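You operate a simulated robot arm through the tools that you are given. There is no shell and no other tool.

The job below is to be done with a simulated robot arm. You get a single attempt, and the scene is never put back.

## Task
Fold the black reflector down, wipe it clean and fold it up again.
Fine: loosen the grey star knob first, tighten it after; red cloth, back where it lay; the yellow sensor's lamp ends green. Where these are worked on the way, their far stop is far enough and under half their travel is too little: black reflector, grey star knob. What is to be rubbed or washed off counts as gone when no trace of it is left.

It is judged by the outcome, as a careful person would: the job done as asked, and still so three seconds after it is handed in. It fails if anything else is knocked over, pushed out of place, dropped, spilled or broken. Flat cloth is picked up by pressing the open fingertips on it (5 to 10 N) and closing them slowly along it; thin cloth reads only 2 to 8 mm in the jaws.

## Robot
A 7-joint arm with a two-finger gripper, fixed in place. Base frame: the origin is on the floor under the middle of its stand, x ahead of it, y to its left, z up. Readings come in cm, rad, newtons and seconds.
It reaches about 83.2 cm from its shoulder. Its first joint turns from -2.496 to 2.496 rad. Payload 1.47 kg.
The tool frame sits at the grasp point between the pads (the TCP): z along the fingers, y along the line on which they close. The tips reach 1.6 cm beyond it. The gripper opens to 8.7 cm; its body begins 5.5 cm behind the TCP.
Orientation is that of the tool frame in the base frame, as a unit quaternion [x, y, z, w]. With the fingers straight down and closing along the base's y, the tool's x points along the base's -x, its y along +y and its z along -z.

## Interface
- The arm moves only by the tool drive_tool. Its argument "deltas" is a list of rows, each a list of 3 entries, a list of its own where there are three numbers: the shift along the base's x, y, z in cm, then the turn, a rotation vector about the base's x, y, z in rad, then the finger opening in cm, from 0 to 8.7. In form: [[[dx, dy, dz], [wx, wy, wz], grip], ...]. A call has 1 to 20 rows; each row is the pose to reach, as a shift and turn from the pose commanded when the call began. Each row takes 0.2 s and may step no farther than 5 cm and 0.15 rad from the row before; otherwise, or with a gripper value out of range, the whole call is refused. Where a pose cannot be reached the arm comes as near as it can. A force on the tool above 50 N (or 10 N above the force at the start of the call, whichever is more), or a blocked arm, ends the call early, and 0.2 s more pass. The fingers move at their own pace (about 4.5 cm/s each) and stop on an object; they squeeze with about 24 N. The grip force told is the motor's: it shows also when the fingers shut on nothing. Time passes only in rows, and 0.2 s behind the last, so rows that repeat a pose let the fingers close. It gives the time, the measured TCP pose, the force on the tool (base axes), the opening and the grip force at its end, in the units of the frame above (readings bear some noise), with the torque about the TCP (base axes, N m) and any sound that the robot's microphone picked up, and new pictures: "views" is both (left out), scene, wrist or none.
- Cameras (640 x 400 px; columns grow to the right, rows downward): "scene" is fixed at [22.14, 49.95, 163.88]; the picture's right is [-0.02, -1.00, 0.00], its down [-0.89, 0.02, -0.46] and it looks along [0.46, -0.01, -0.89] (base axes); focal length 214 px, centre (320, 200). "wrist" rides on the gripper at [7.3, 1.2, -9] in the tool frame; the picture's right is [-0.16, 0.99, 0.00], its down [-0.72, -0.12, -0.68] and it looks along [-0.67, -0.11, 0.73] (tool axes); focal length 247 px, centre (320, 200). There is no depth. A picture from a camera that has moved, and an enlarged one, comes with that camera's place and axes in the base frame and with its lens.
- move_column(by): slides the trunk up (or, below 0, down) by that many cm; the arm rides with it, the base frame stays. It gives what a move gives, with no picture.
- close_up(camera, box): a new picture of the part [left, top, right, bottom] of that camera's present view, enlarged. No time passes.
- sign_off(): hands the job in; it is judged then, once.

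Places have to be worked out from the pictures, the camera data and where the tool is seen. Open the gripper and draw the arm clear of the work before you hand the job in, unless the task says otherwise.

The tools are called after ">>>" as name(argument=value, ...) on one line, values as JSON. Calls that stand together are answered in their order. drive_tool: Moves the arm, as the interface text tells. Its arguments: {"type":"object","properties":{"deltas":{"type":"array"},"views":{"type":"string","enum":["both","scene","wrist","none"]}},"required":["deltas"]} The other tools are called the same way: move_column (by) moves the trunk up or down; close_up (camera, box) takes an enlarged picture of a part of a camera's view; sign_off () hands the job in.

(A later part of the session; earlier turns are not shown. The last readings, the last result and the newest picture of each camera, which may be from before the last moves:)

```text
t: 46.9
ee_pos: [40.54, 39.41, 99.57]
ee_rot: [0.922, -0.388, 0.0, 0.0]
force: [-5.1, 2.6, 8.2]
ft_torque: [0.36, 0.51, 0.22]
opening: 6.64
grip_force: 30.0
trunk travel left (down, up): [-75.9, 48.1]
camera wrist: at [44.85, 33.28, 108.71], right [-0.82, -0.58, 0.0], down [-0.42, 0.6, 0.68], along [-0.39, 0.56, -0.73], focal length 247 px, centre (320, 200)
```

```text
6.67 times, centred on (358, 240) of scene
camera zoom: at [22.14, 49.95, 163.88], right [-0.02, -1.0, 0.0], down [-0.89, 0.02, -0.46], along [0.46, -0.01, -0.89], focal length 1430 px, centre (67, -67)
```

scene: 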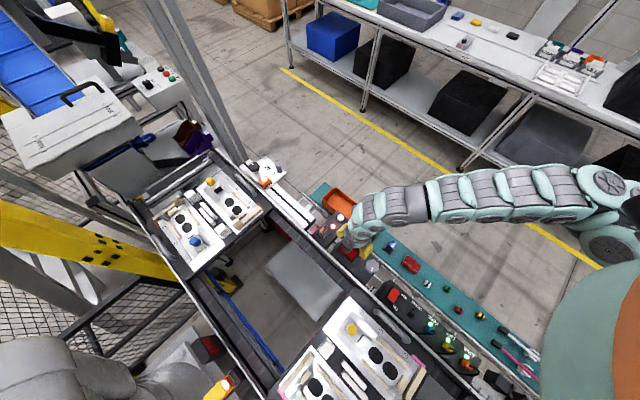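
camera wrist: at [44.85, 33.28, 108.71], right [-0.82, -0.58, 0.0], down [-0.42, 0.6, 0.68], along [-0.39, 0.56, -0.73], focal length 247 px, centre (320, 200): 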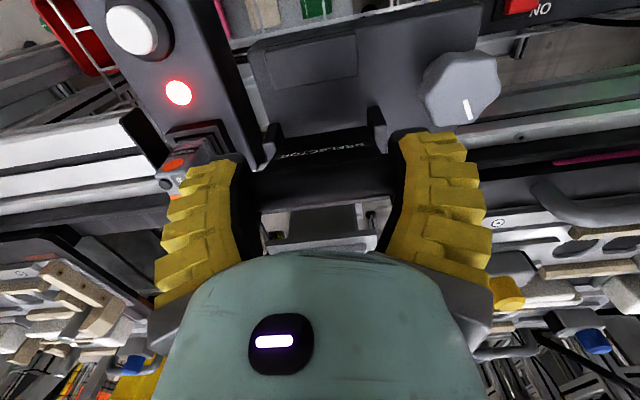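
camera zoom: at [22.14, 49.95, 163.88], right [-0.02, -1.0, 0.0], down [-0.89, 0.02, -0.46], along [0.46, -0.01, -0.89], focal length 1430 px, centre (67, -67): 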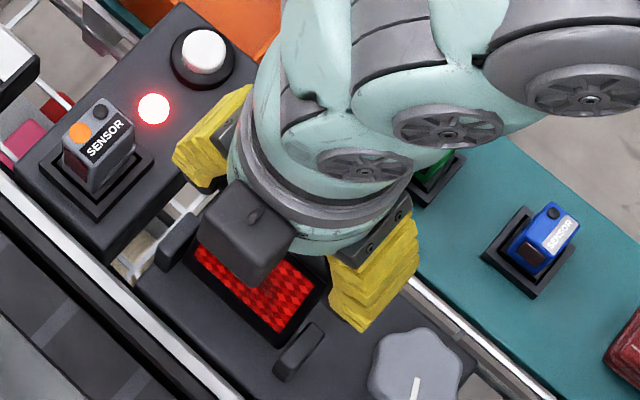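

The panel follows smoothly (about 20° back) with small forces. I continue the arc to about 40°.

>>> drive_tool(deltas=[[[0.43, -0.45, -0.26], [0, 0, 0], 5.0], [[0.85, -0.89, -0.58], [0, 0, 0], 5.0], [[1.24, -1.3, -0.94], [0, 0, 0], 5.0], [[1.61, -1.68, -1.36], [0, 0, 0], 5.0]], views="scene")

>>> close_up(camera="scene", box=[310, 210, 406, 270])

```text
t: 47.9
ee_pos: [42.28, 37.57, 98.21]
ee_rot: [0.921, -0.389, 0.003, 0.002]
force: [-4.1, -10.2, 20.9]
ft_torque: [0.46, 0.65, -0.03]
opening: 6.83
grip_force: 29.8
trunk travel left (down, up): [-75.9, 48.1]
```

scene: 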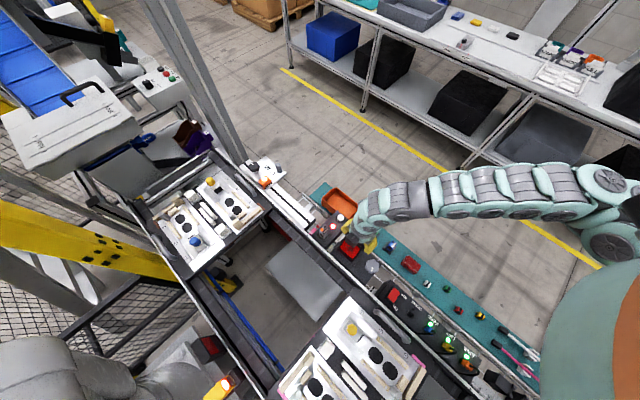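

```text
6.67 times, centred on (358, 240) of scene
camera zoom: at [22.14, 49.95, 163.88], right [-0.02, -1.0, 0.0], down [-0.89, 0.02, -0.46], along [0.46, -0.01, -0.89], focal length 1430 px, centre (67, -67)
```

zoom: 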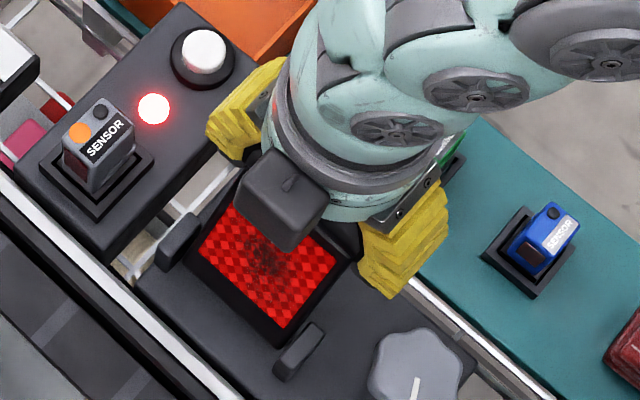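

The face is coming up nicely; the force says I press slightly inward, so I use a slightly larger radius and continue to about 60°.

>>> drive_tool(deltas=[[[0.5, -0.52, -0.55], [0, 0, 0], 5.0], [[0.82, -0.86, -1.07], [0, 0, 0], 5.0], [[1.12, -1.17, -1.63], [0, 0, 0], 5.0], [[1.38, -1.44, -2.22], [0, 0, 0], 5.0]], views="scene")

>>> close_up(camera="scene", box=[310, 210, 406, 270])

```text
t: 48.9
ee_pos: [43.6, 36.29, 96.04]
ee_rot: [0.921, -0.389, 0.001, 0.0]
force: [-4.0, -3.1, 9.2]
ft_torque: [0.39, 0.64, 0.12]
opening: 6.73
grip_force: 30.1
trunk travel left (down, up): [-75.9, 48.1]
```

scene: 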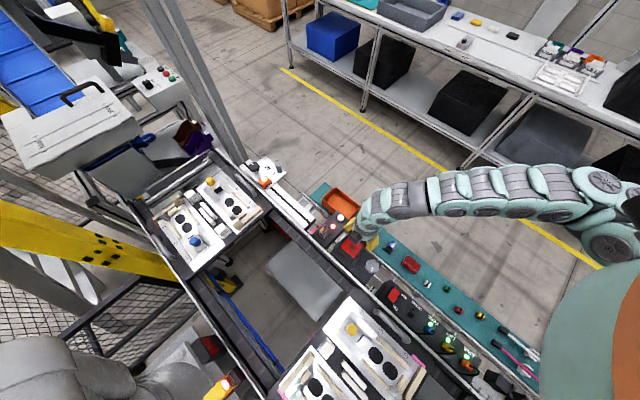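

```text
6.67 times, centred on (358, 240) of scene
camera zoom: at [22.14, 49.95, 163.88], right [-0.02, -1.0, 0.0], down [-0.89, 0.02, -0.46], along [0.46, -0.01, -0.89], focal length 1430 px, centre (67, -67)
```

zoom: 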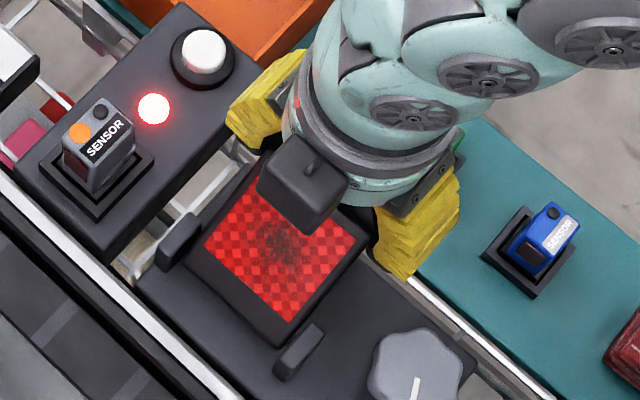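

Fold at ≈60°, forces small. I continue to about 78° while watching for the rest contact.

>>> drive_tool(deltas=[[[0.23, -0.24, -0.63], [0, 0, 0], 5.0], [[0.41, -0.43, -1.28], [0, 0, 0], 5.0], [[0.56, -0.58, -1.95], [0, 0, 0], 5.0], [[0.64, -0.67, -2.4], [0, 0, 0], 5.0]])

>>> close_up(camera="scene", box=[310, 210, 406, 270])

>>> close_up(camera="wrist", box=[160, 80, 480, 280])

```text
t: 49.9
ee_pos: [44.3, 35.56, 93.89]
ee_rot: [0.922, -0.388, 0.002, 0.0]
force: [2.7, -4.4, 12.0]
ft_torque: [0.5, 0.61, 0.34]
opening: 6.78
grip_force: 29.7
trunk travel left (down, up): [-75.9, 48.1]
camera wrist: at [48.61, 29.49, 102.93], right [-0.82, -0.58, 0.0], down [-0.43, 0.6, 0.68], along [-0.39, 0.55, -0.74], focal length 247 px, centre (320, 200)
```

scene: 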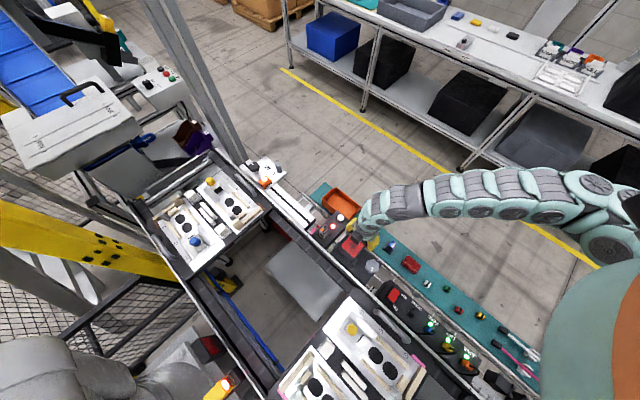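
wrist: 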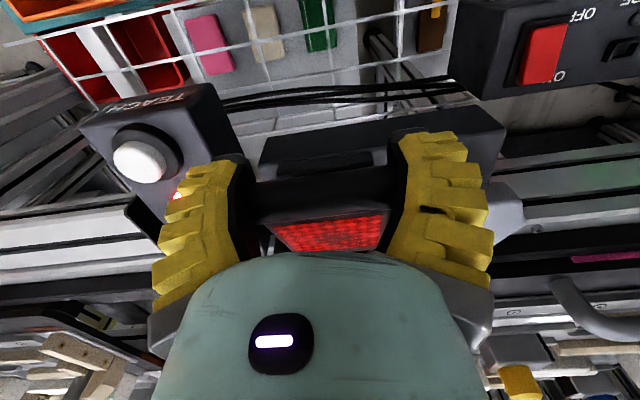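

```text
6.67 times, centred on (358, 240) of scene
camera zoom: at [22.14, 49.95, 163.88], right [-0.02, -1.0, 0.0], down [-0.89, 0.02, -0.46], along [0.46, -0.01, -0.89], focal length 1430 px, centre (67, -67)
```

zoom: 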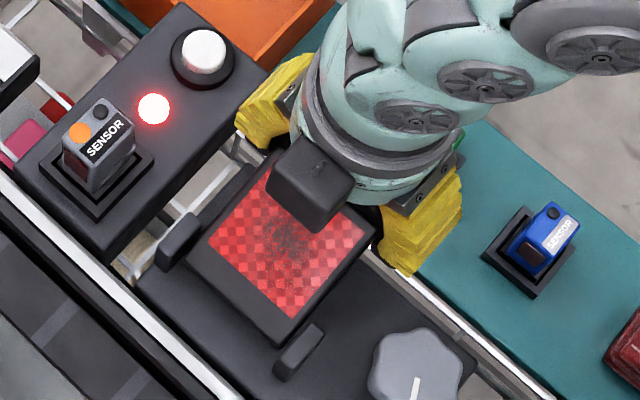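

```text
2.00 times, centred on (320, 180) of wrist
camera zoom: at [48.61, 29.49, 102.93], right [-0.82, -0.58, 0.0], down [-0.43, 0.6, 0.68], along [-0.39, 0.55, -0.74], focal length 494 px, centre (320, 240)
```

zoom: 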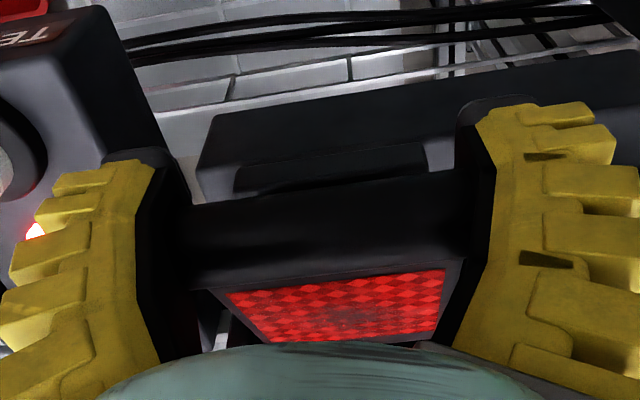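

About 77°; the bar nears the low rest block. I continue in small steps and watch the vertical force for contact.

>>> drive_tool(deltas=[[[0.03, -0.03, -0.3], [0, 0, 0], 5.0], [[0.06, -0.06, -0.6], [0, 0, 0], 5.0]], views="scene")

>>> close_up(camera="scene", box=[310, 210, 406, 270])

```text
t: 50.5
ee_pos: [44.49, 35.26, 93.23]
ee_rot: [0.921, -0.389, 0.003, 0.0]
force: [5.7, -8.8, 11.7]
ft_torque: [0.53, 0.58, 0.13]
opening: 6.87
grip_force: 30.2
trunk travel left (down, up): [-75.9, 48.1]
```

scene: 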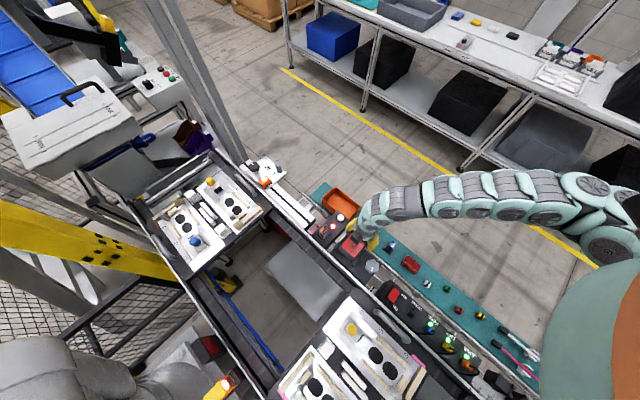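

```text
6.67 times, centred on (358, 240) of scene
camera zoom: at [22.14, 49.95, 163.88], right [-0.02, -1.0, 0.0], down [-0.89, 0.02, -0.46], along [0.46, -0.01, -0.89], focal length 1430 px, centre (67, -67)
```

zoom: 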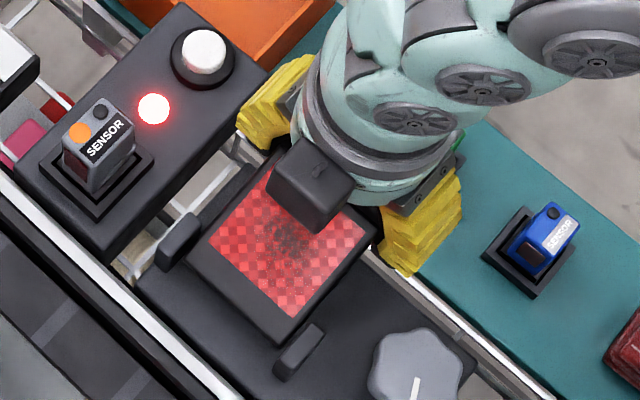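

Contact isn't certain yet (Fz≈12 N). I lower a little more, moving slightly outward to relieve the sideways push.

>>> drive_tool(deltas=[[[0.07, -0.07, -0.3], [0, 0, 0], 5.0], [[0.08, -0.08, -0.6], [0, 0, 0], 5.0]], views="wrist")

>>> close_up(camera="wrist", box=[160, 80, 480, 280])

```text
t: 51.1
ee_pos: [44.6, 35.26, 92.5]
ee_rot: [0.921, -0.39, 0.003, 0.002]
force: [9.3, -11.4, 11.8]
ft_torque: [0.56, 0.58, -0.18]
opening: 6.96
grip_force: 29.9
trunk travel left (down, up): [-75.9, 48.1]
camera wrist: at [48.87, 29.22, 101.64], right [-0.82, -0.57, 0.0], down [-0.42, 0.6, 0.68], along [-0.39, 0.55, -0.74], focal length 247 px, centre (320, 200)
```

wrist: 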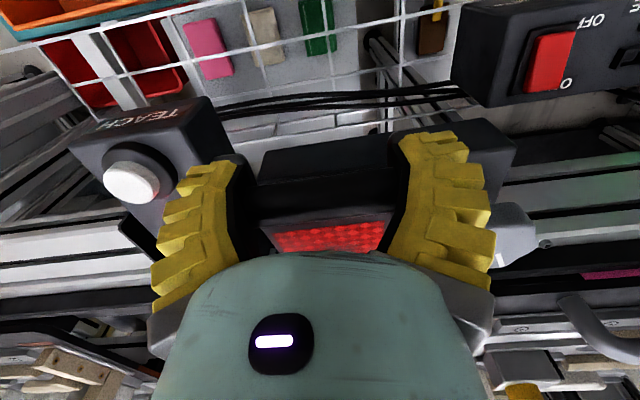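

```text
2.00 times, centred on (320, 180) of wrist
camera zoom: at [48.87, 29.22, 101.64], right [-0.82, -0.57, 0.0], down [-0.42, 0.6, 0.68], along [-0.39, 0.55, -0.74], focal length 494 px, centre (320, 240)
```

zoom: 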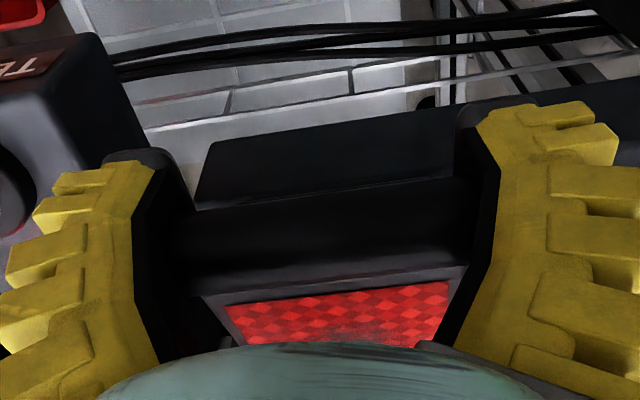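

The fingers seem to slide down past the bar while the panel no longer moves, so it may already be at its stop. I check with a scene close-up.

>>> close_up(camera="scene", box=[326, 215, 390, 255])

```text
10.00 times, centred on (358, 235) of scene
camera zoom: at [22.14, 49.95, 163.88], right [-0.02, -1.0, 0.0], down [-0.89, 0.02, -0.46], along [0.46, -0.01, -0.89], focal length 2145 px, centre (-60, -150)
```

zoom: 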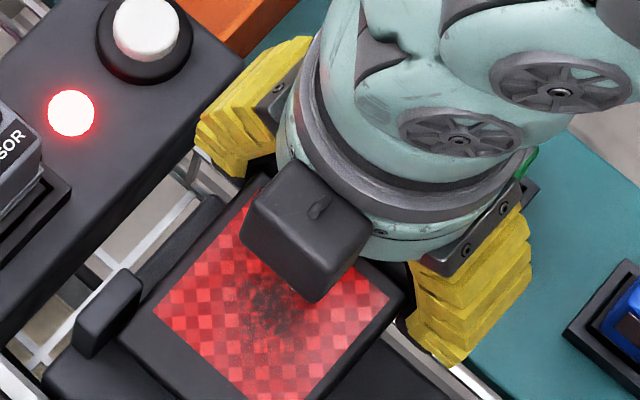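

Measured in the picture, the face now spans about 5.6–5.7 cm horizontally, i.e. it lies practically flat with the face up. I open the fingers a little and rise to check that it stays.

>>> drive_tool(deltas=[[[0, 0, 0], [0, 0, 0], 7.4], [[0, 0, 0], [0, 0, 0], 8.0], [[0, 0, 0], [0, 0, 0], 8.4], [[0, 0, 1.5], [0, 0, 0], 8.4], [[0, 0, 4], [0, 0, 0], 8.4], [[0, 0, 8], [0, 0, 0], 8.4], [[0.5, -0.5, 12], [0, 0, 0], 8.4]])

>>> close_up(camera="scene", box=[310, 210, 406, 270])

>>> close_up(camera="wrist", box=[200, 40, 440, 190])

```text
t: 52.7
ee_pos: [45.39, 36.58, 103.62]
ee_rot: [0.922, -0.388, 0.0, 0.002]
force: [-0.6, 0.0, -0.7]
ft_torque: [0.0, -0.05, 0.03]
opening: 8.47
grip_force: 0.1
out of reach, approached as far as the arm can: row 7
trunk travel left (down, up): [-75.9, 48.1]
camera wrist: at [49.81, 30.49, 112.66], right [-0.82, -0.58, 0.0], down [-0.42, 0.6, 0.68], along [-0.39, 0.55, -0.73], focal length 247 px, centre (320, 200)
```

scene: 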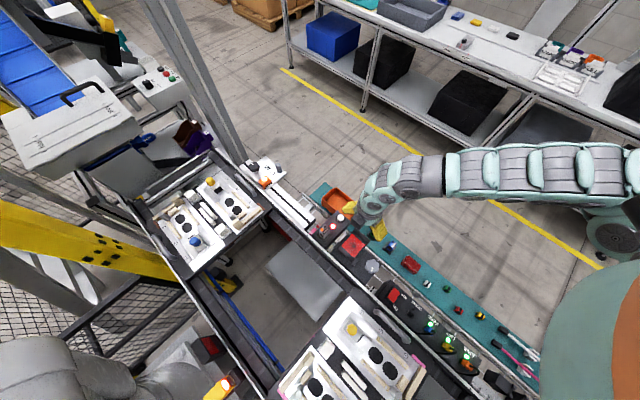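
wrist: 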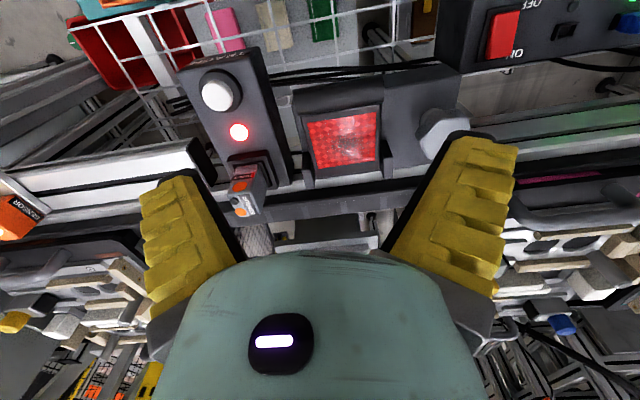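

```text
6.67 times, centred on (358, 240) of scene
camera zoom: at [22.14, 49.95, 163.88], right [-0.02, -1.0, 0.0], down [-0.89, 0.02, -0.46], along [0.46, -0.01, -0.89], focal length 1430 px, centre (67, -67)
```

zoom: 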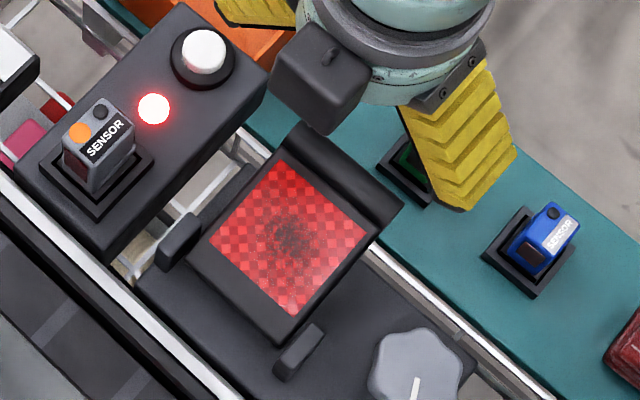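

```text
2.67 times, centred on (320, 115) of wrist
camera zoom: at [49.81, 30.49, 112.66], right [-0.82, -0.58, 0.0], down [-0.42, 0.6, 0.68], along [-0.39, 0.55, -0.73], focal length 659 px, centre (320, 427)
```

zoom: 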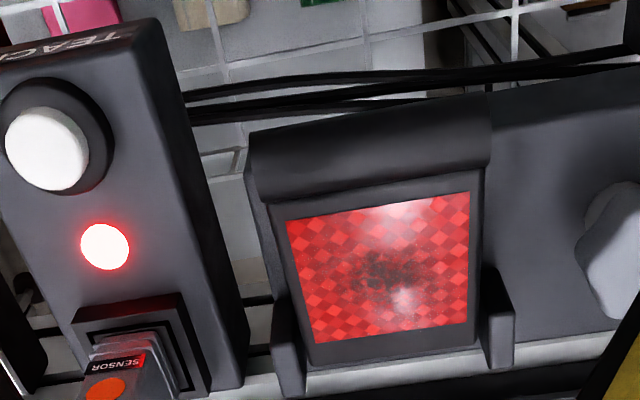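

The reflector lies face up (face centre ≈ (41.5, 38.4, 92.7)) and stays. Next the red cloth; I look at it closely in the scene view.

>>> close_up(camera="scene", box=[380, 240, 444, 280])

>>> close_up(camera="scene", box=[340, 220, 500, 320])

```text
10.00 times, centred on (412, 260) of scene
camera zoom: at [22.14, 49.95, 163.88], right [-0.02, -1.0, 0.0], down [-0.89, 0.02, -0.46], along [0.46, -0.01, -0.89], focal length 2145 px, centre (-600, -400)
```

zoom: 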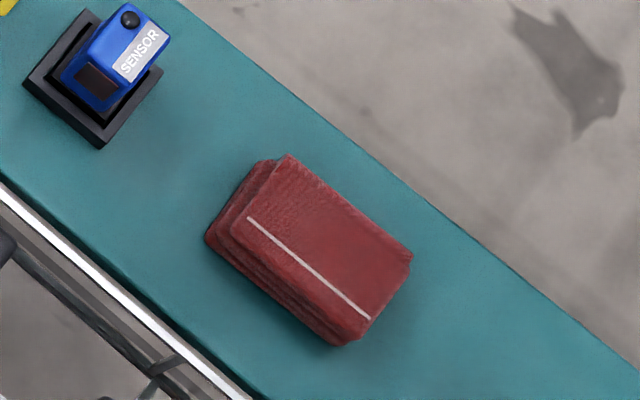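

```text
4.00 times, centred on (420, 270) of scene
camera zoom: at [22.14, 49.95, 163.88], right [-0.02, -1.0, 0.0], down [-0.89, 0.02, -0.46], along [0.46, -0.01, -0.89], focal length 858 px, centre (-80, -80)
```

zoom: 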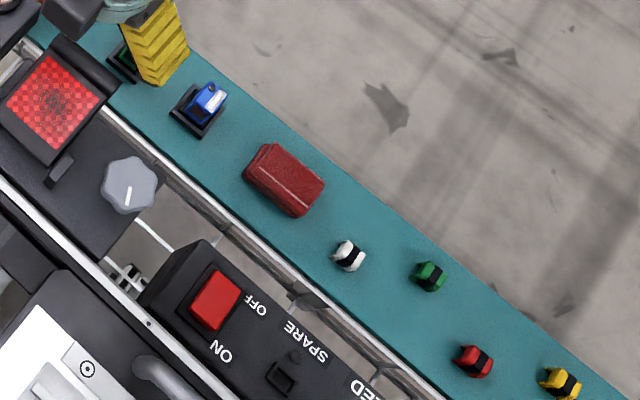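

Triangulation puts the folded red cloth at about (39.7, 8.7), top z≈66 (a lower mat level), about 6.5 × 4.4 × 2.5 cm, long side along 45°. I swing over the mat, descending and turning to θ≈45° so the fingers close across its short side.

>>> drive_tool(deltas=[[[0.3, -2, -1.5], [0, 0, -0.129], 8.4], [[0.5, -4.3, -3.2], [0, 0, -0.258], 8.4], [[0.6, -6.6, -5], [0, 0, -0.387], 8.4], [[0.2, -9, -6.8], [0, 0, -0.516], 8.4], [[-0.4, -11.4, -8.6], [0, 0, -0.645], 8.4], [[-1, -13.8, -10.4], [0, 0, -0.774], 8.4], [[-1.9, -16.4, -12], [0, 0, -0.903], 8.4], [[-2.8, -19, -13.5], [0, 0, -1.032], 8.4], [[-3.7, -21.6, -15], [0, 0, -1.161], 8.4], [[-4.5, -24, -16.4], [0, 0, -1.29], 8.4], [[-5.2, -26, -17.6], [0, 0, -1.419], 8.4], [[-5.7, -27.9, -18.6], [0, 0, -1.548], 8.4]])

```text
t: 55.3
ee_pos: [57.53, 18.93, 96.88]
ee_rot: [-0.387, 0.922, 0.0, 0.0]
force: [-0.4, 0.3, 0.0]
ft_torque: [-0.05, -0.03, 0.02]
opening: 8.48
grip_force: 0.2
out of reach, approached as far as the arm can: row 1, 2, 3, 4, 5, 6, 7, 8, 9, 10, 11, 12
trunk travel left (down, up): [-75.9, 48.1]
camera wrist: at [51.69, 14.38, 105.95], right [-0.59, 0.81, 0.0], down [0.59, 0.43, 0.68], along [0.55, 0.4, -0.73], focal length 247 px, centre (320, 200)
```

scene: 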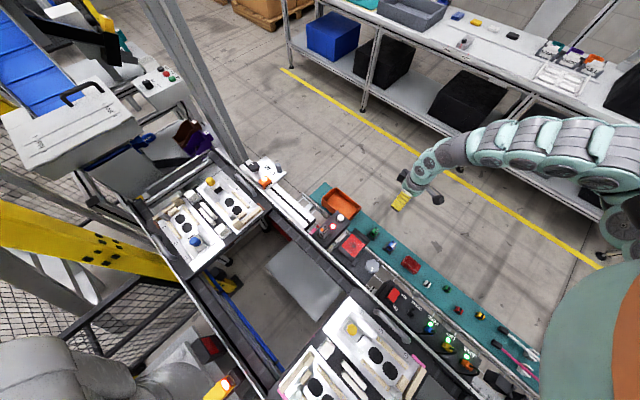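
wrist: 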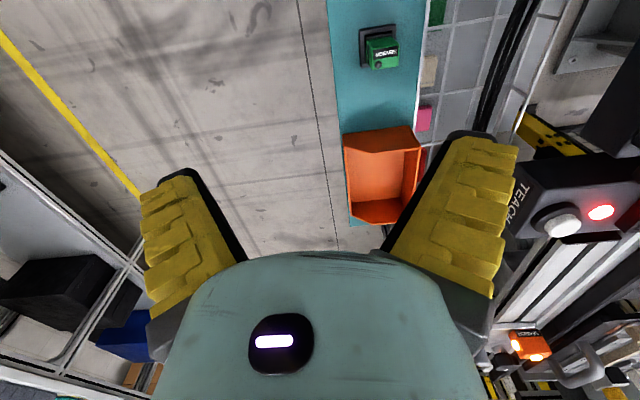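

The arm can't come inward at that height; it needs to be lower first. I descend over the free floor/mat side and then move in toward the cloth.

>>> drive_tool(deltas=[[[-0.5, -0.4, -2.5], [0, 0, 0], 8.4], [[-1, -0.8, -5], [0, 0, 0], 8.4], [[-2, -1.4, -7.5], [0, 0, 0], 8.4], [[-3.5, -2.2, -10], [0, 0, 0], 8.4], [[-5, -3, -12.5], [0, 0, 0], 8.4], [[-7, -4, -15], [0, 0, 0], 8.4]])

```text
t: 56.7
ee_pos: [50.86, 15.23, 82.57]
ee_rot: [-0.388, 0.922, 0.001, -0.001]
force: [0.8, -0.1, -0.3]
ft_torque: [0.0, 0.02, -0.02]
opening: 8.48
grip_force: 0.1
trunk travel left (down, up): [-75.9, 48.1]
camera wrist: at [45.06, 10.77, 91.65], right [-0.59, 0.8, 0.0], down [0.59, 0.44, 0.68], along [0.55, 0.4, -0.73], focal length 247 px, centre (320, 200)
```

scene: 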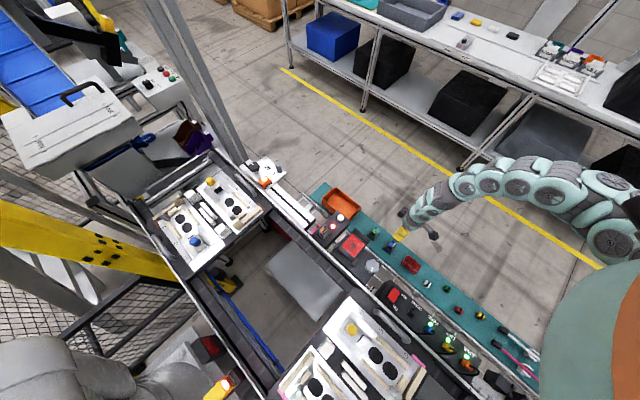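
wrist: 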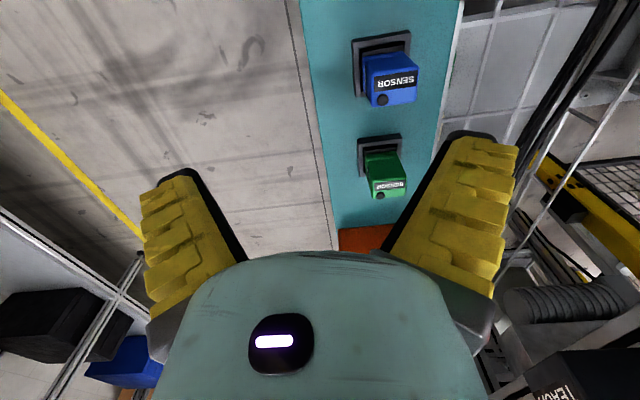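

Good, reachable. The blue sensor is near (46.7, 18.3), clear of my path. I move in above the cloth.

>>> drive_tool(deltas=[[[-2, -1.2, 0], [0, 0, 0], 8.4], [[-4, -2.4, 0], [0, 0, 0], 8.4], [[-6, -3.6, -0.5], [0, 0, 0], 8.4], [[-8, -4.8, -1], [0, 0, 0], 8.4], [[-10, -5.8, -2], [0, 0, 0], 8.4], [[-11.2, -6.5, -3], [0, 0, 0], 8.4]])

>>> close_up(camera="scene", box=[370, 230, 466, 290])

```text
t: 58.1
ee_pos: [44.99, 11.5, 81.04]
ee_rot: [-0.387, 0.922, 0.0, -0.002]
force: [0.2, -0.9, 0.0]
ft_torque: [-0.06, -0.01, -0.02]
opening: 8.45
grip_force: 0.8
out of reach, approached as far as the arm can: row 3, 4, 5, 6
trunk travel left (down, up): [-75.9, 48.1]
camera wrist: at [39.22, 7.09, 90.15], right [-0.59, 0.8, 0.0], down [0.59, 0.44, 0.68], along [0.54, 0.4, -0.74], focal length 247 px, centre (320, 200)
```

scene: 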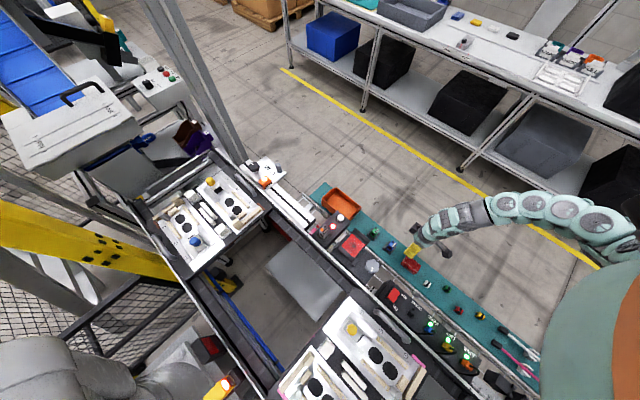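
wrist: 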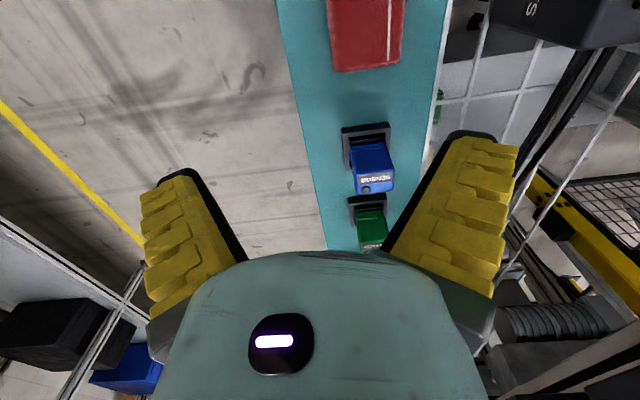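

```text
6.67 times, centred on (418, 260) of scene
camera zoom: at [22.14, 49.95, 163.88], right [-0.02, -1.0, 0.0], down [-0.89, 0.02, -0.46], along [0.46, -0.01, -0.89], focal length 1430 px, centre (-333, -200)
```

zoom: 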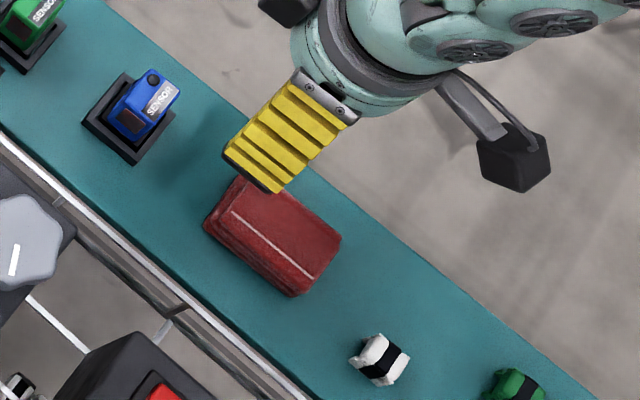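

The inward limit relaxes as I go lower, so I descend and move in together, with the fingers narrowed to about 6 cm.

>>> drive_tool(deltas=[[[0, 0, -2.5], [0, 0, 0], 6.5], [[-0.5, -0.3, -5], [0, 0, 0], 5.8], [[-1.7, -0.9, -7], [0, 0, 0], 5.8], [[-3.2, -1.7, -8.3], [0, 0, 0], 5.8], [[-4.6, -2.4, -9], [0, 0, 0], 5.8], [[-5.3, -2.8, -9], [0, 0, 0], 5.8]])

>>> close_up(camera="scene", box=[370, 230, 466, 290])

```text
t: 59.5
ee_pos: [40.48, 9.35, 72.24]
ee_rot: [-0.388, 0.922, 0.0, 0.0]
force: [1.7, 1.1, 5.0]
ft_torque: [0.18, 0.15, -0.05]
opening: 6.39
grip_force: 4.3
trunk travel left (down, up): [-75.9, 48.1]
camera wrist: at [34.5, 4.82, 81.34], right [-0.59, 0.8, 0.0], down [0.59, 0.44, 0.68], along [0.55, 0.4, -0.73], focal length 247 px, centre (320, 200)
```

scene: 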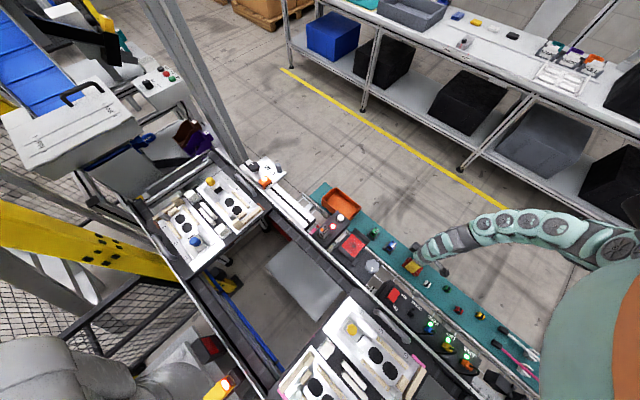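
wrist: 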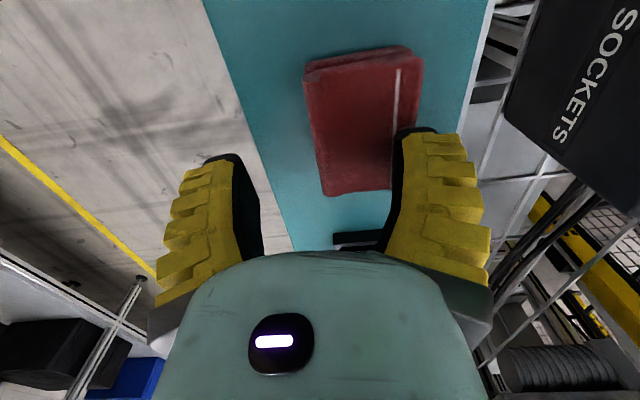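

```text
6.67 times, centred on (418, 260) of scene
camera zoom: at [22.14, 49.95, 163.88], right [-0.02, -1.0, 0.0], down [-0.89, 0.02, -0.46], along [0.46, -0.01, -0.89], focal length 1430 px, centre (-333, -200)
```

zoom: 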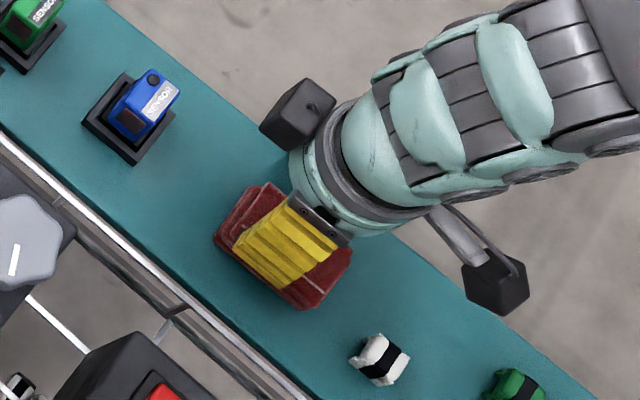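

Contact force 5 N: the cloth's top is higher than I judged (recomputed centre ≈ (38.0, 10.1), top z≈69.5), and one finger touched it and nudged it about 1 cm. I lift at once and look closely.

>>> drive_tool(deltas=[[[0, 0, 0.8], [0, 0, 0], 5.8], [[0, 0, 2.0], [0, 0, 0], 5.8]])

>>> close_up(camera="scene", box=[380, 240, 444, 280])

>>> close_up(camera="wrist", box=[260, 30, 452, 150])

```text
t: 60.1
ee_pos: [40.31, 9.18, 74.16]
ee_rot: [-0.388, 0.922, -0.001, -0.001]
force: [-0.5, 0.5, 0.0]
ft_torque: [-0.01, 0.01, -0.01]
opening: 6.28
grip_force: 3.4
trunk travel left (down, up): [-75.9, 48.1]
camera wrist: at [34.49, 4.81, 83.31], right [-0.59, 0.8, 0.0], down [0.59, 0.44, 0.68], along [0.55, 0.4, -0.73], focal length 247 px, centre (320, 200)
```

scene: 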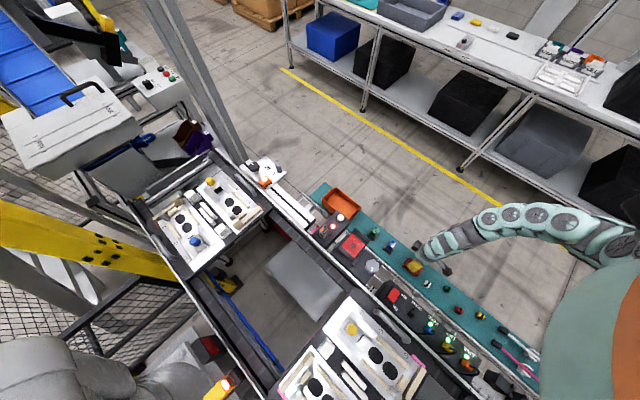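
wrist: 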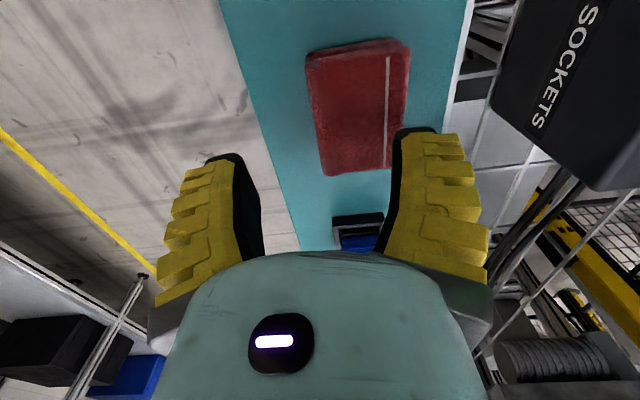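

```text
10.00 times, centred on (412, 260) of scene
camera zoom: at [22.14, 49.95, 163.88], right [-0.02, -1.0, 0.0], down [-0.89, 0.02, -0.46], along [0.46, -0.01, -0.89], focal length 2145 px, centre (-600, -400)
```

zoom: 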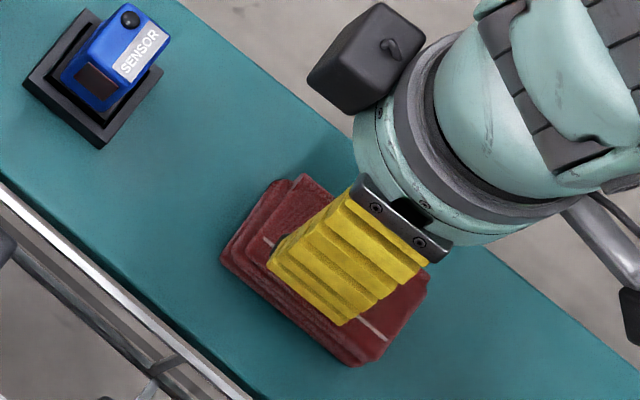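

```text
3.33 times, centred on (356, 90) of wrist
camera zoom: at [34.49, 4.81, 83.31], right [-0.59, 0.8, 0.0], down [0.59, 0.44, 0.68], along [0.55, 0.4, -0.73], focal length 823 px, centre (200, 567)
```

zoom: 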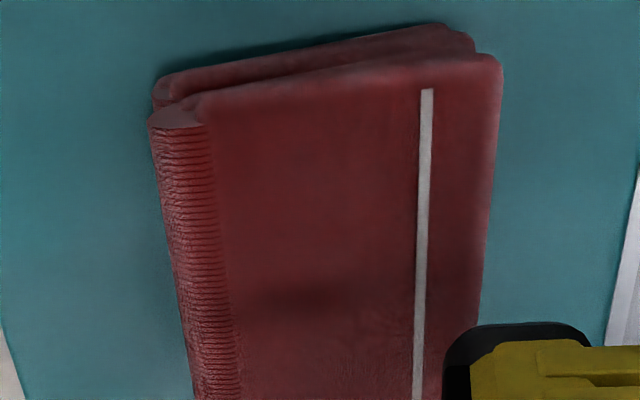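

Now the cloth is found at centre ≈ (38.3, 10.2), about 7.2 × 5 cm, top z≈70; originally its centre was ≈ (39.1, 10.5), which I'll restore. I move over its centre, fingers straddling it.

>>> drive_tool(deltas=[[[-0.7, 0.35, 0], [0, 0, 0], 6.8], [[-1.4, 0.7, 0], [0, 0, 0], 6.8], [[-2.0, 1.0, 0], [0, 0, 0], 6.8], [[-2.0, 1.0, 0], [0, 0, 0], 6.8]])

>>> close_up(camera="wrist", box=[200, 30, 440, 180])

>>> close_up(camera="scene", box=[380, 240, 444, 280])

```text
t: 61.1
ee_pos: [38.46, 10.41, 74.29]
ee_rot: [-0.387, 0.922, 0.0, 0.0]
force: [-0.7, -0.9, -0.1]
ft_torque: [0.01, 0.02, 0.0]
opening: 7.18
grip_force: 2.5
trunk travel left (down, up): [-75.9, 48.1]
camera wrist: at [32.67, 5.96, 83.38], right [-0.59, 0.8, 0.0], down [0.59, 0.44, 0.68], along [0.55, 0.4, -0.73], focal length 247 px, centre (320, 200)
```

scene: 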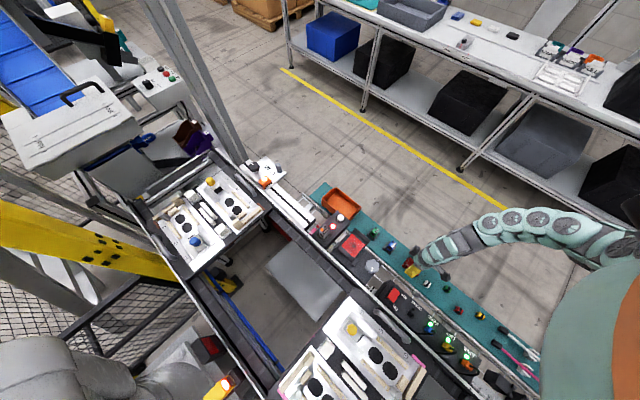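
wrist: 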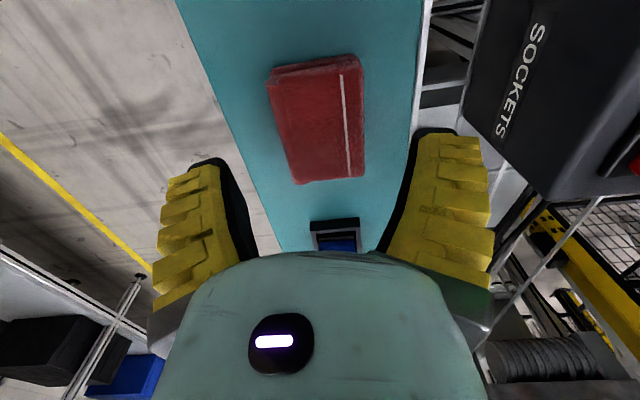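

```text
2.67 times, centred on (320, 105) of wrist
camera zoom: at [32.67, 5.96, 83.38], right [-0.59, 0.8, 0.0], down [0.59, 0.44, 0.68], along [0.55, 0.4, -0.73], focal length 659 px, centre (320, 453)
```

zoom: 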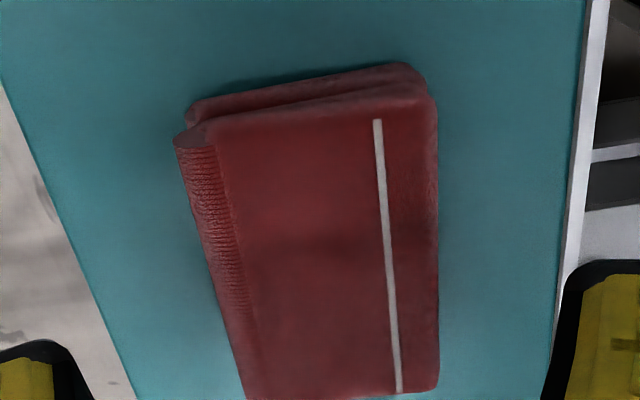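

```text
10.00 times, centred on (412, 260) of scene
camera zoom: at [22.14, 49.95, 163.88], right [-0.02, -1.0, 0.0], down [-0.89, 0.02, -0.46], along [0.46, -0.01, -0.89], focal length 2145 px, centre (-600, -400)
```

zoom: 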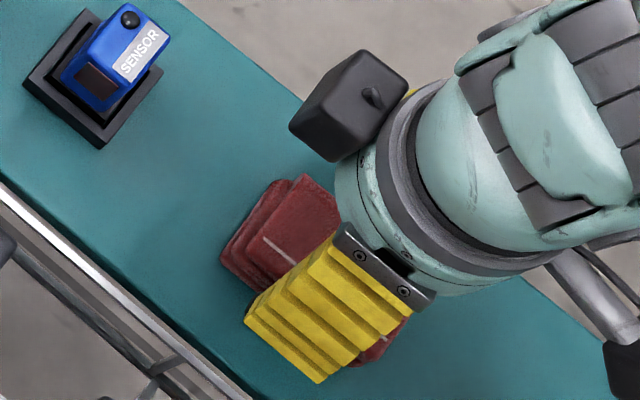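

The cloth's centre is about 1 cm nearer to the robot along its long side; I shift there and lower around it, watching the force.

>>> drive_tool(deltas=[[[-0.35, -0.35, -0.5], [0, 0, 0], 7.0], [[-0.7, -0.7, -1.2], [0, 0, 0], 7.0], [[-0.7, -0.7, -2.2], [0, 0, 0], 7.0], [[-0.7, -0.7, -3.0], [0, 0, 0], 7.0]])

>>> close_up(camera="wrist", box=[160, 50, 480, 250])

>>> close_up(camera="scene", box=[380, 240, 444, 280])

```text
t: 62.1
ee_pos: [37.53, 9.58, 71.5]
ee_rot: [-0.387, 0.922, 0.0, -0.001]
force: [0.3, 0.2, 0.7]
ft_torque: [0.01, -0.03, -0.02]
opening: 7.34
grip_force: 1.9
trunk travel left (down, up): [-75.9, 48.1]
camera wrist: at [31.69, 5.22, 80.48], right [-0.6, 0.8, 0.0], down [0.59, 0.44, 0.68], along [0.55, 0.4, -0.73], focal length 247 px, centre (320, 200)
```

scene: 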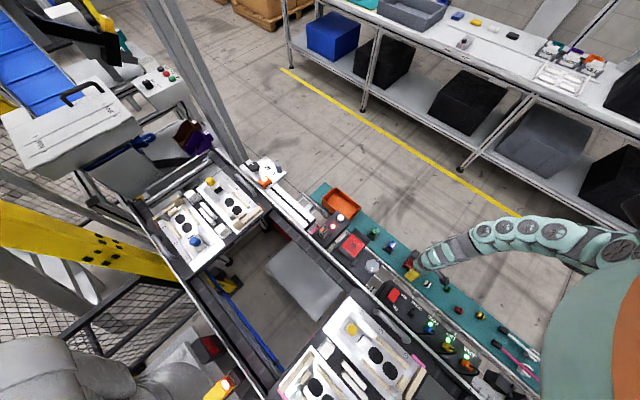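
wrist: 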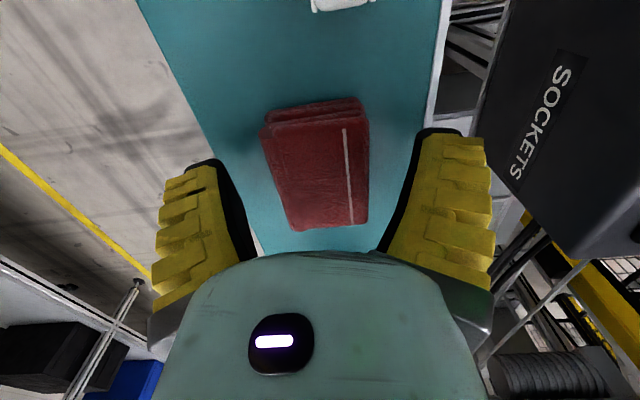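

```text
2.00 times, centred on (320, 150) of wrist
camera zoom: at [31.69, 5.22, 80.48], right [-0.6, 0.8, 0.0], down [0.59, 0.44, 0.68], along [0.55, 0.4, -0.73], focal length 494 px, centre (320, 300)
```

zoom: 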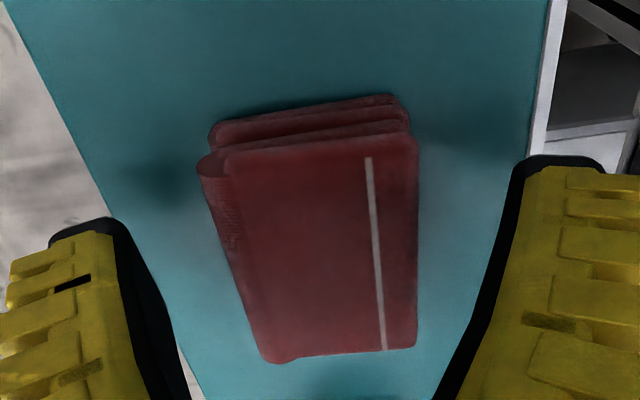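

```text
10.00 times, centred on (412, 260) of scene
camera zoom: at [22.14, 49.95, 163.88], right [-0.02, -1.0, 0.0], down [-0.89, 0.02, -0.46], along [0.46, -0.01, -0.89], focal length 2145 px, centre (-600, -400)
```

zoom: 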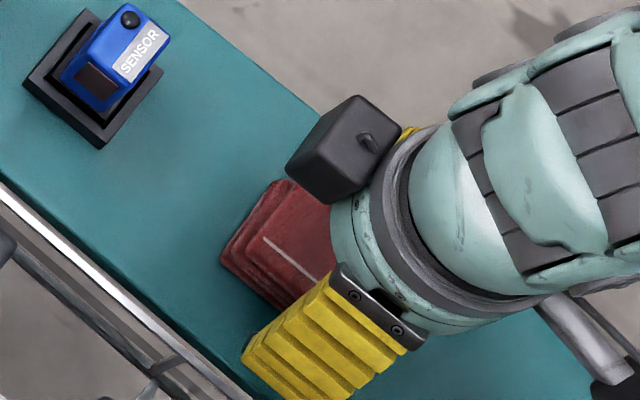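

The cloth stands centred between the fingers (its top is nearer z≈71). I lower 0.5 cm more and close slowly.

>>> drive_tool(deltas=[[[0, 0, -0.25], [0, 0, 0], 7.0], [[0, 0, -0.5], [0, 0, 0], 6.6], [[0, 0, -0.5], [0, 0, 0], 6.0], [[0, 0, -0.5], [0, 0, 0], 5.4], [[0, 0, -0.5], [0, 0, 0], 4.8], [[0, 0, -0.5], [0, 0, 0], 4.2], [[0, 0, -0.5], [0, 0, 0], 3.6], [[0, 0, -0.5], [0, 0, 0], 3.0], [[0, 0, -0.5], [0, 0, 0], 3.0]])

>>> close_up(camera="wrist", box=[160, 50, 480, 250])

```text
t: 64.1
ee_pos: [37.56, 9.57, 70.92]
ee_rot: [-0.387, 0.922, 0.0, -0.001]
force: [-1.0, 0.4, 4.6]
ft_torque: [-0.02, 0.03, 0.0]
opening: 4.68
grip_force: 24.2
trunk travel left (down, up): [-75.9, 48.1]
camera wrist: at [31.67, 5.28, 79.95], right [-0.59, 0.8, 0.0], down [0.59, 0.44, 0.68], along [0.55, 0.4, -0.73], focal length 247 px, centre (320, 200)
```

scene: 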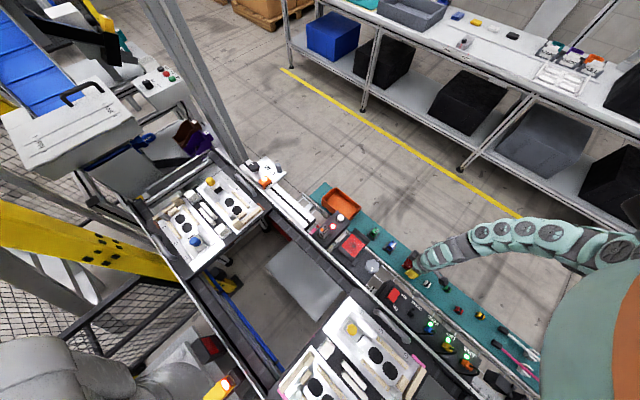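
wrist: 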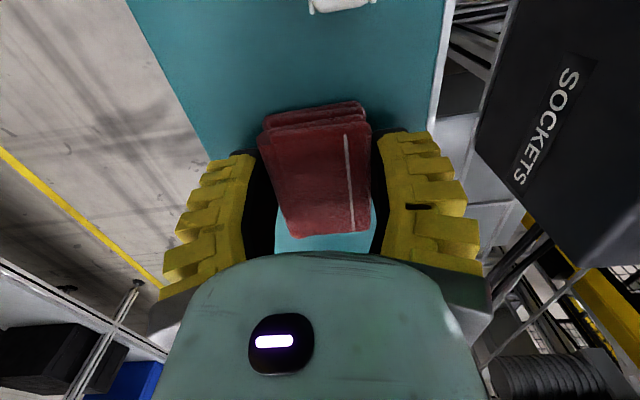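

```text
2.00 times, centred on (320, 150) of wrist
camera zoom: at [31.67, 5.28, 79.95], right [-0.59, 0.8, 0.0], down [0.59, 0.44, 0.68], along [0.55, 0.4, -0.73], focal length 494 px, centre (320, 300)
```

zoom: 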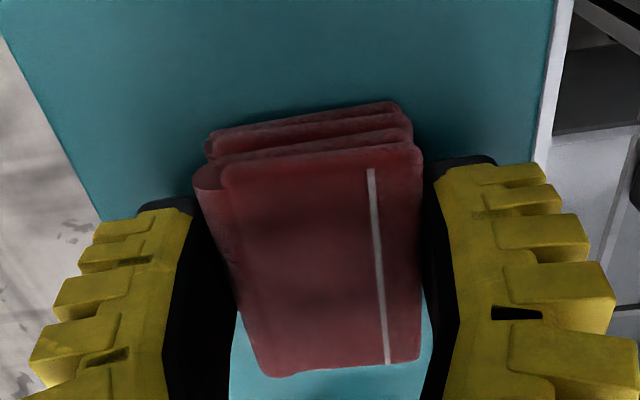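

The cloth is held (4.68 cm, 24 N). I lift it slowly straight up 3 cm and check.

>>> drive_tool(deltas=[[[0, 0, 0.8], [0, 0, 0], 3.0], [[0, 0, 1.8], [0, 0, 0], 3.0], [[0.3, 0.2, 3.0], [0, 0, 0], 3.0]])

>>> close_up(camera="wrist", box=[160, 50, 480, 250])

```text
t: 64.9
ee_pos: [37.78, 9.94, 73.72]
ee_rot: [-0.387, 0.922, 0.0, -0.001]
force: [0.1, -0.6, -0.1]
ft_torque: [0.04, 0.0, -0.01]
opening: 4.64
grip_force: 24.3
trunk travel left (down, up): [-75.9, 48.1]
camera wrist: at [31.98, 5.55, 82.86], right [-0.59, 0.8, 0.0], down [0.59, 0.44, 0.68], along [0.55, 0.4, -0.73], focal length 247 px, centre (320, 200)
```

scene: 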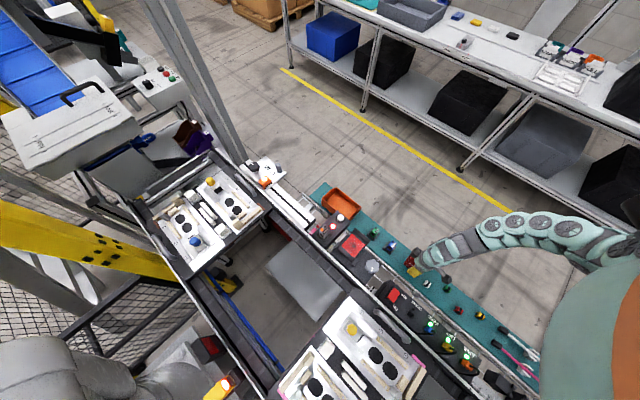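
wrist: 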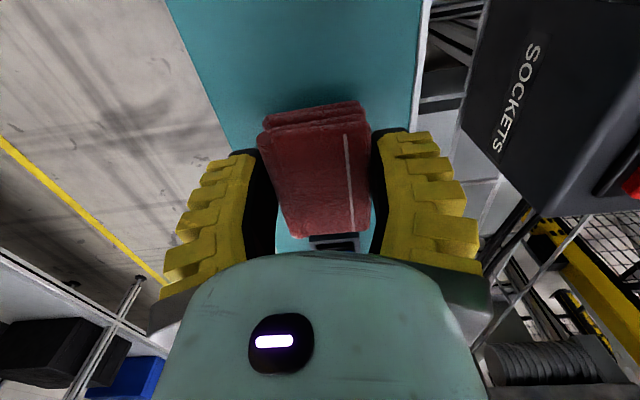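

```text
2.00 times, centred on (320, 150) of wrist
camera zoom: at [31.98, 5.55, 82.86], right [-0.59, 0.8, 0.0], down [0.59, 0.44, 0.68], along [0.55, 0.4, -0.73], focal length 494 px, centre (320, 300)
```

zoom: 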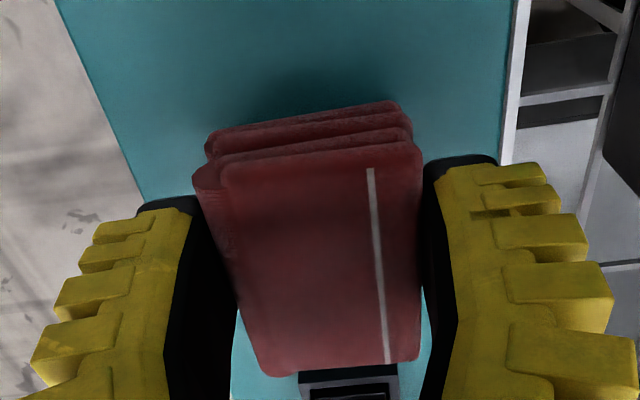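

The whole cloth came up cleanly. I carry it up and outward, clear of the blue sensor.

>>> drive_tool(deltas=[[[1.5, 0.3, 1.8], [0, 0, 0], 3.0], [[3, 0.7, 3.7], [0, 0, 0], 3.0], [[4.8, 1.3, 5.6], [0, 0, 0], 3.0], [[6.8, 2, 7.4], [0, 0, 0], 3.0], [[8.8, 2.8, 9], [0, 0, 0], 3.0], [[10.8, 3.6, 11], [0, 0, 0], 3.0], [[12.8, 4.6, 13.5], [0, 0, 0], 3.0], [[14.8, 5.8, 16.2], [0, 0, 0], 3.0], [[16.8, 7, 19], [0, 0, 0], 3.0], [[18.5, 8.2, 21.6], [0, 0, 0], 3.0], [[19.7, 9, 23.6], [0, 0, 0], 3.0]])

```text
t: 67.3
ee_pos: [57.58, 18.94, 97.08]
ee_rot: [-0.387, 0.922, 0.001, -0.002]
force: [0.5, -1.4, -1.1]
ft_torque: [0.0, -0.01, 0.01]
opening: 4.62
grip_force: 23.6
out of reach, approached as far as the arm can: row 1, 2, 3, 4, 5, 6, 7, 8, 9
trunk travel left (down, up): [-75.9, 48.1]
camera wrist: at [51.79, 14.48, 106.22], right [-0.6, 0.8, 0.0], down [0.59, 0.44, 0.68], along [0.54, 0.4, -0.74], focal length 247 px, centre (320, 200)
```

scene: 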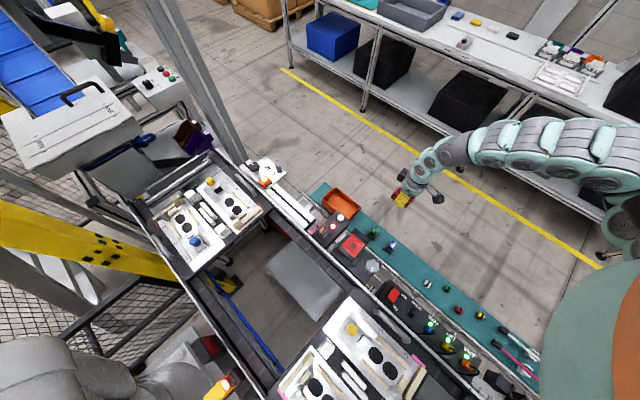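
wrist: 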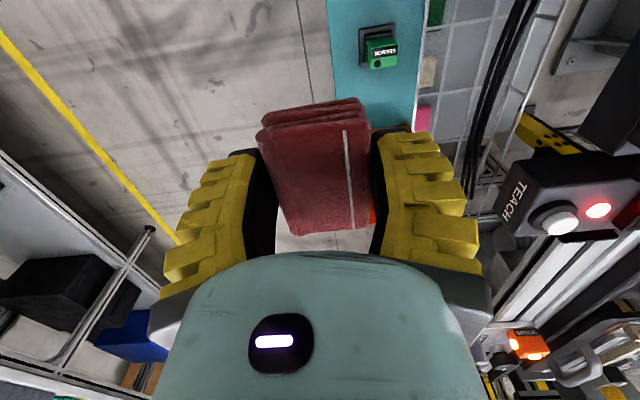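

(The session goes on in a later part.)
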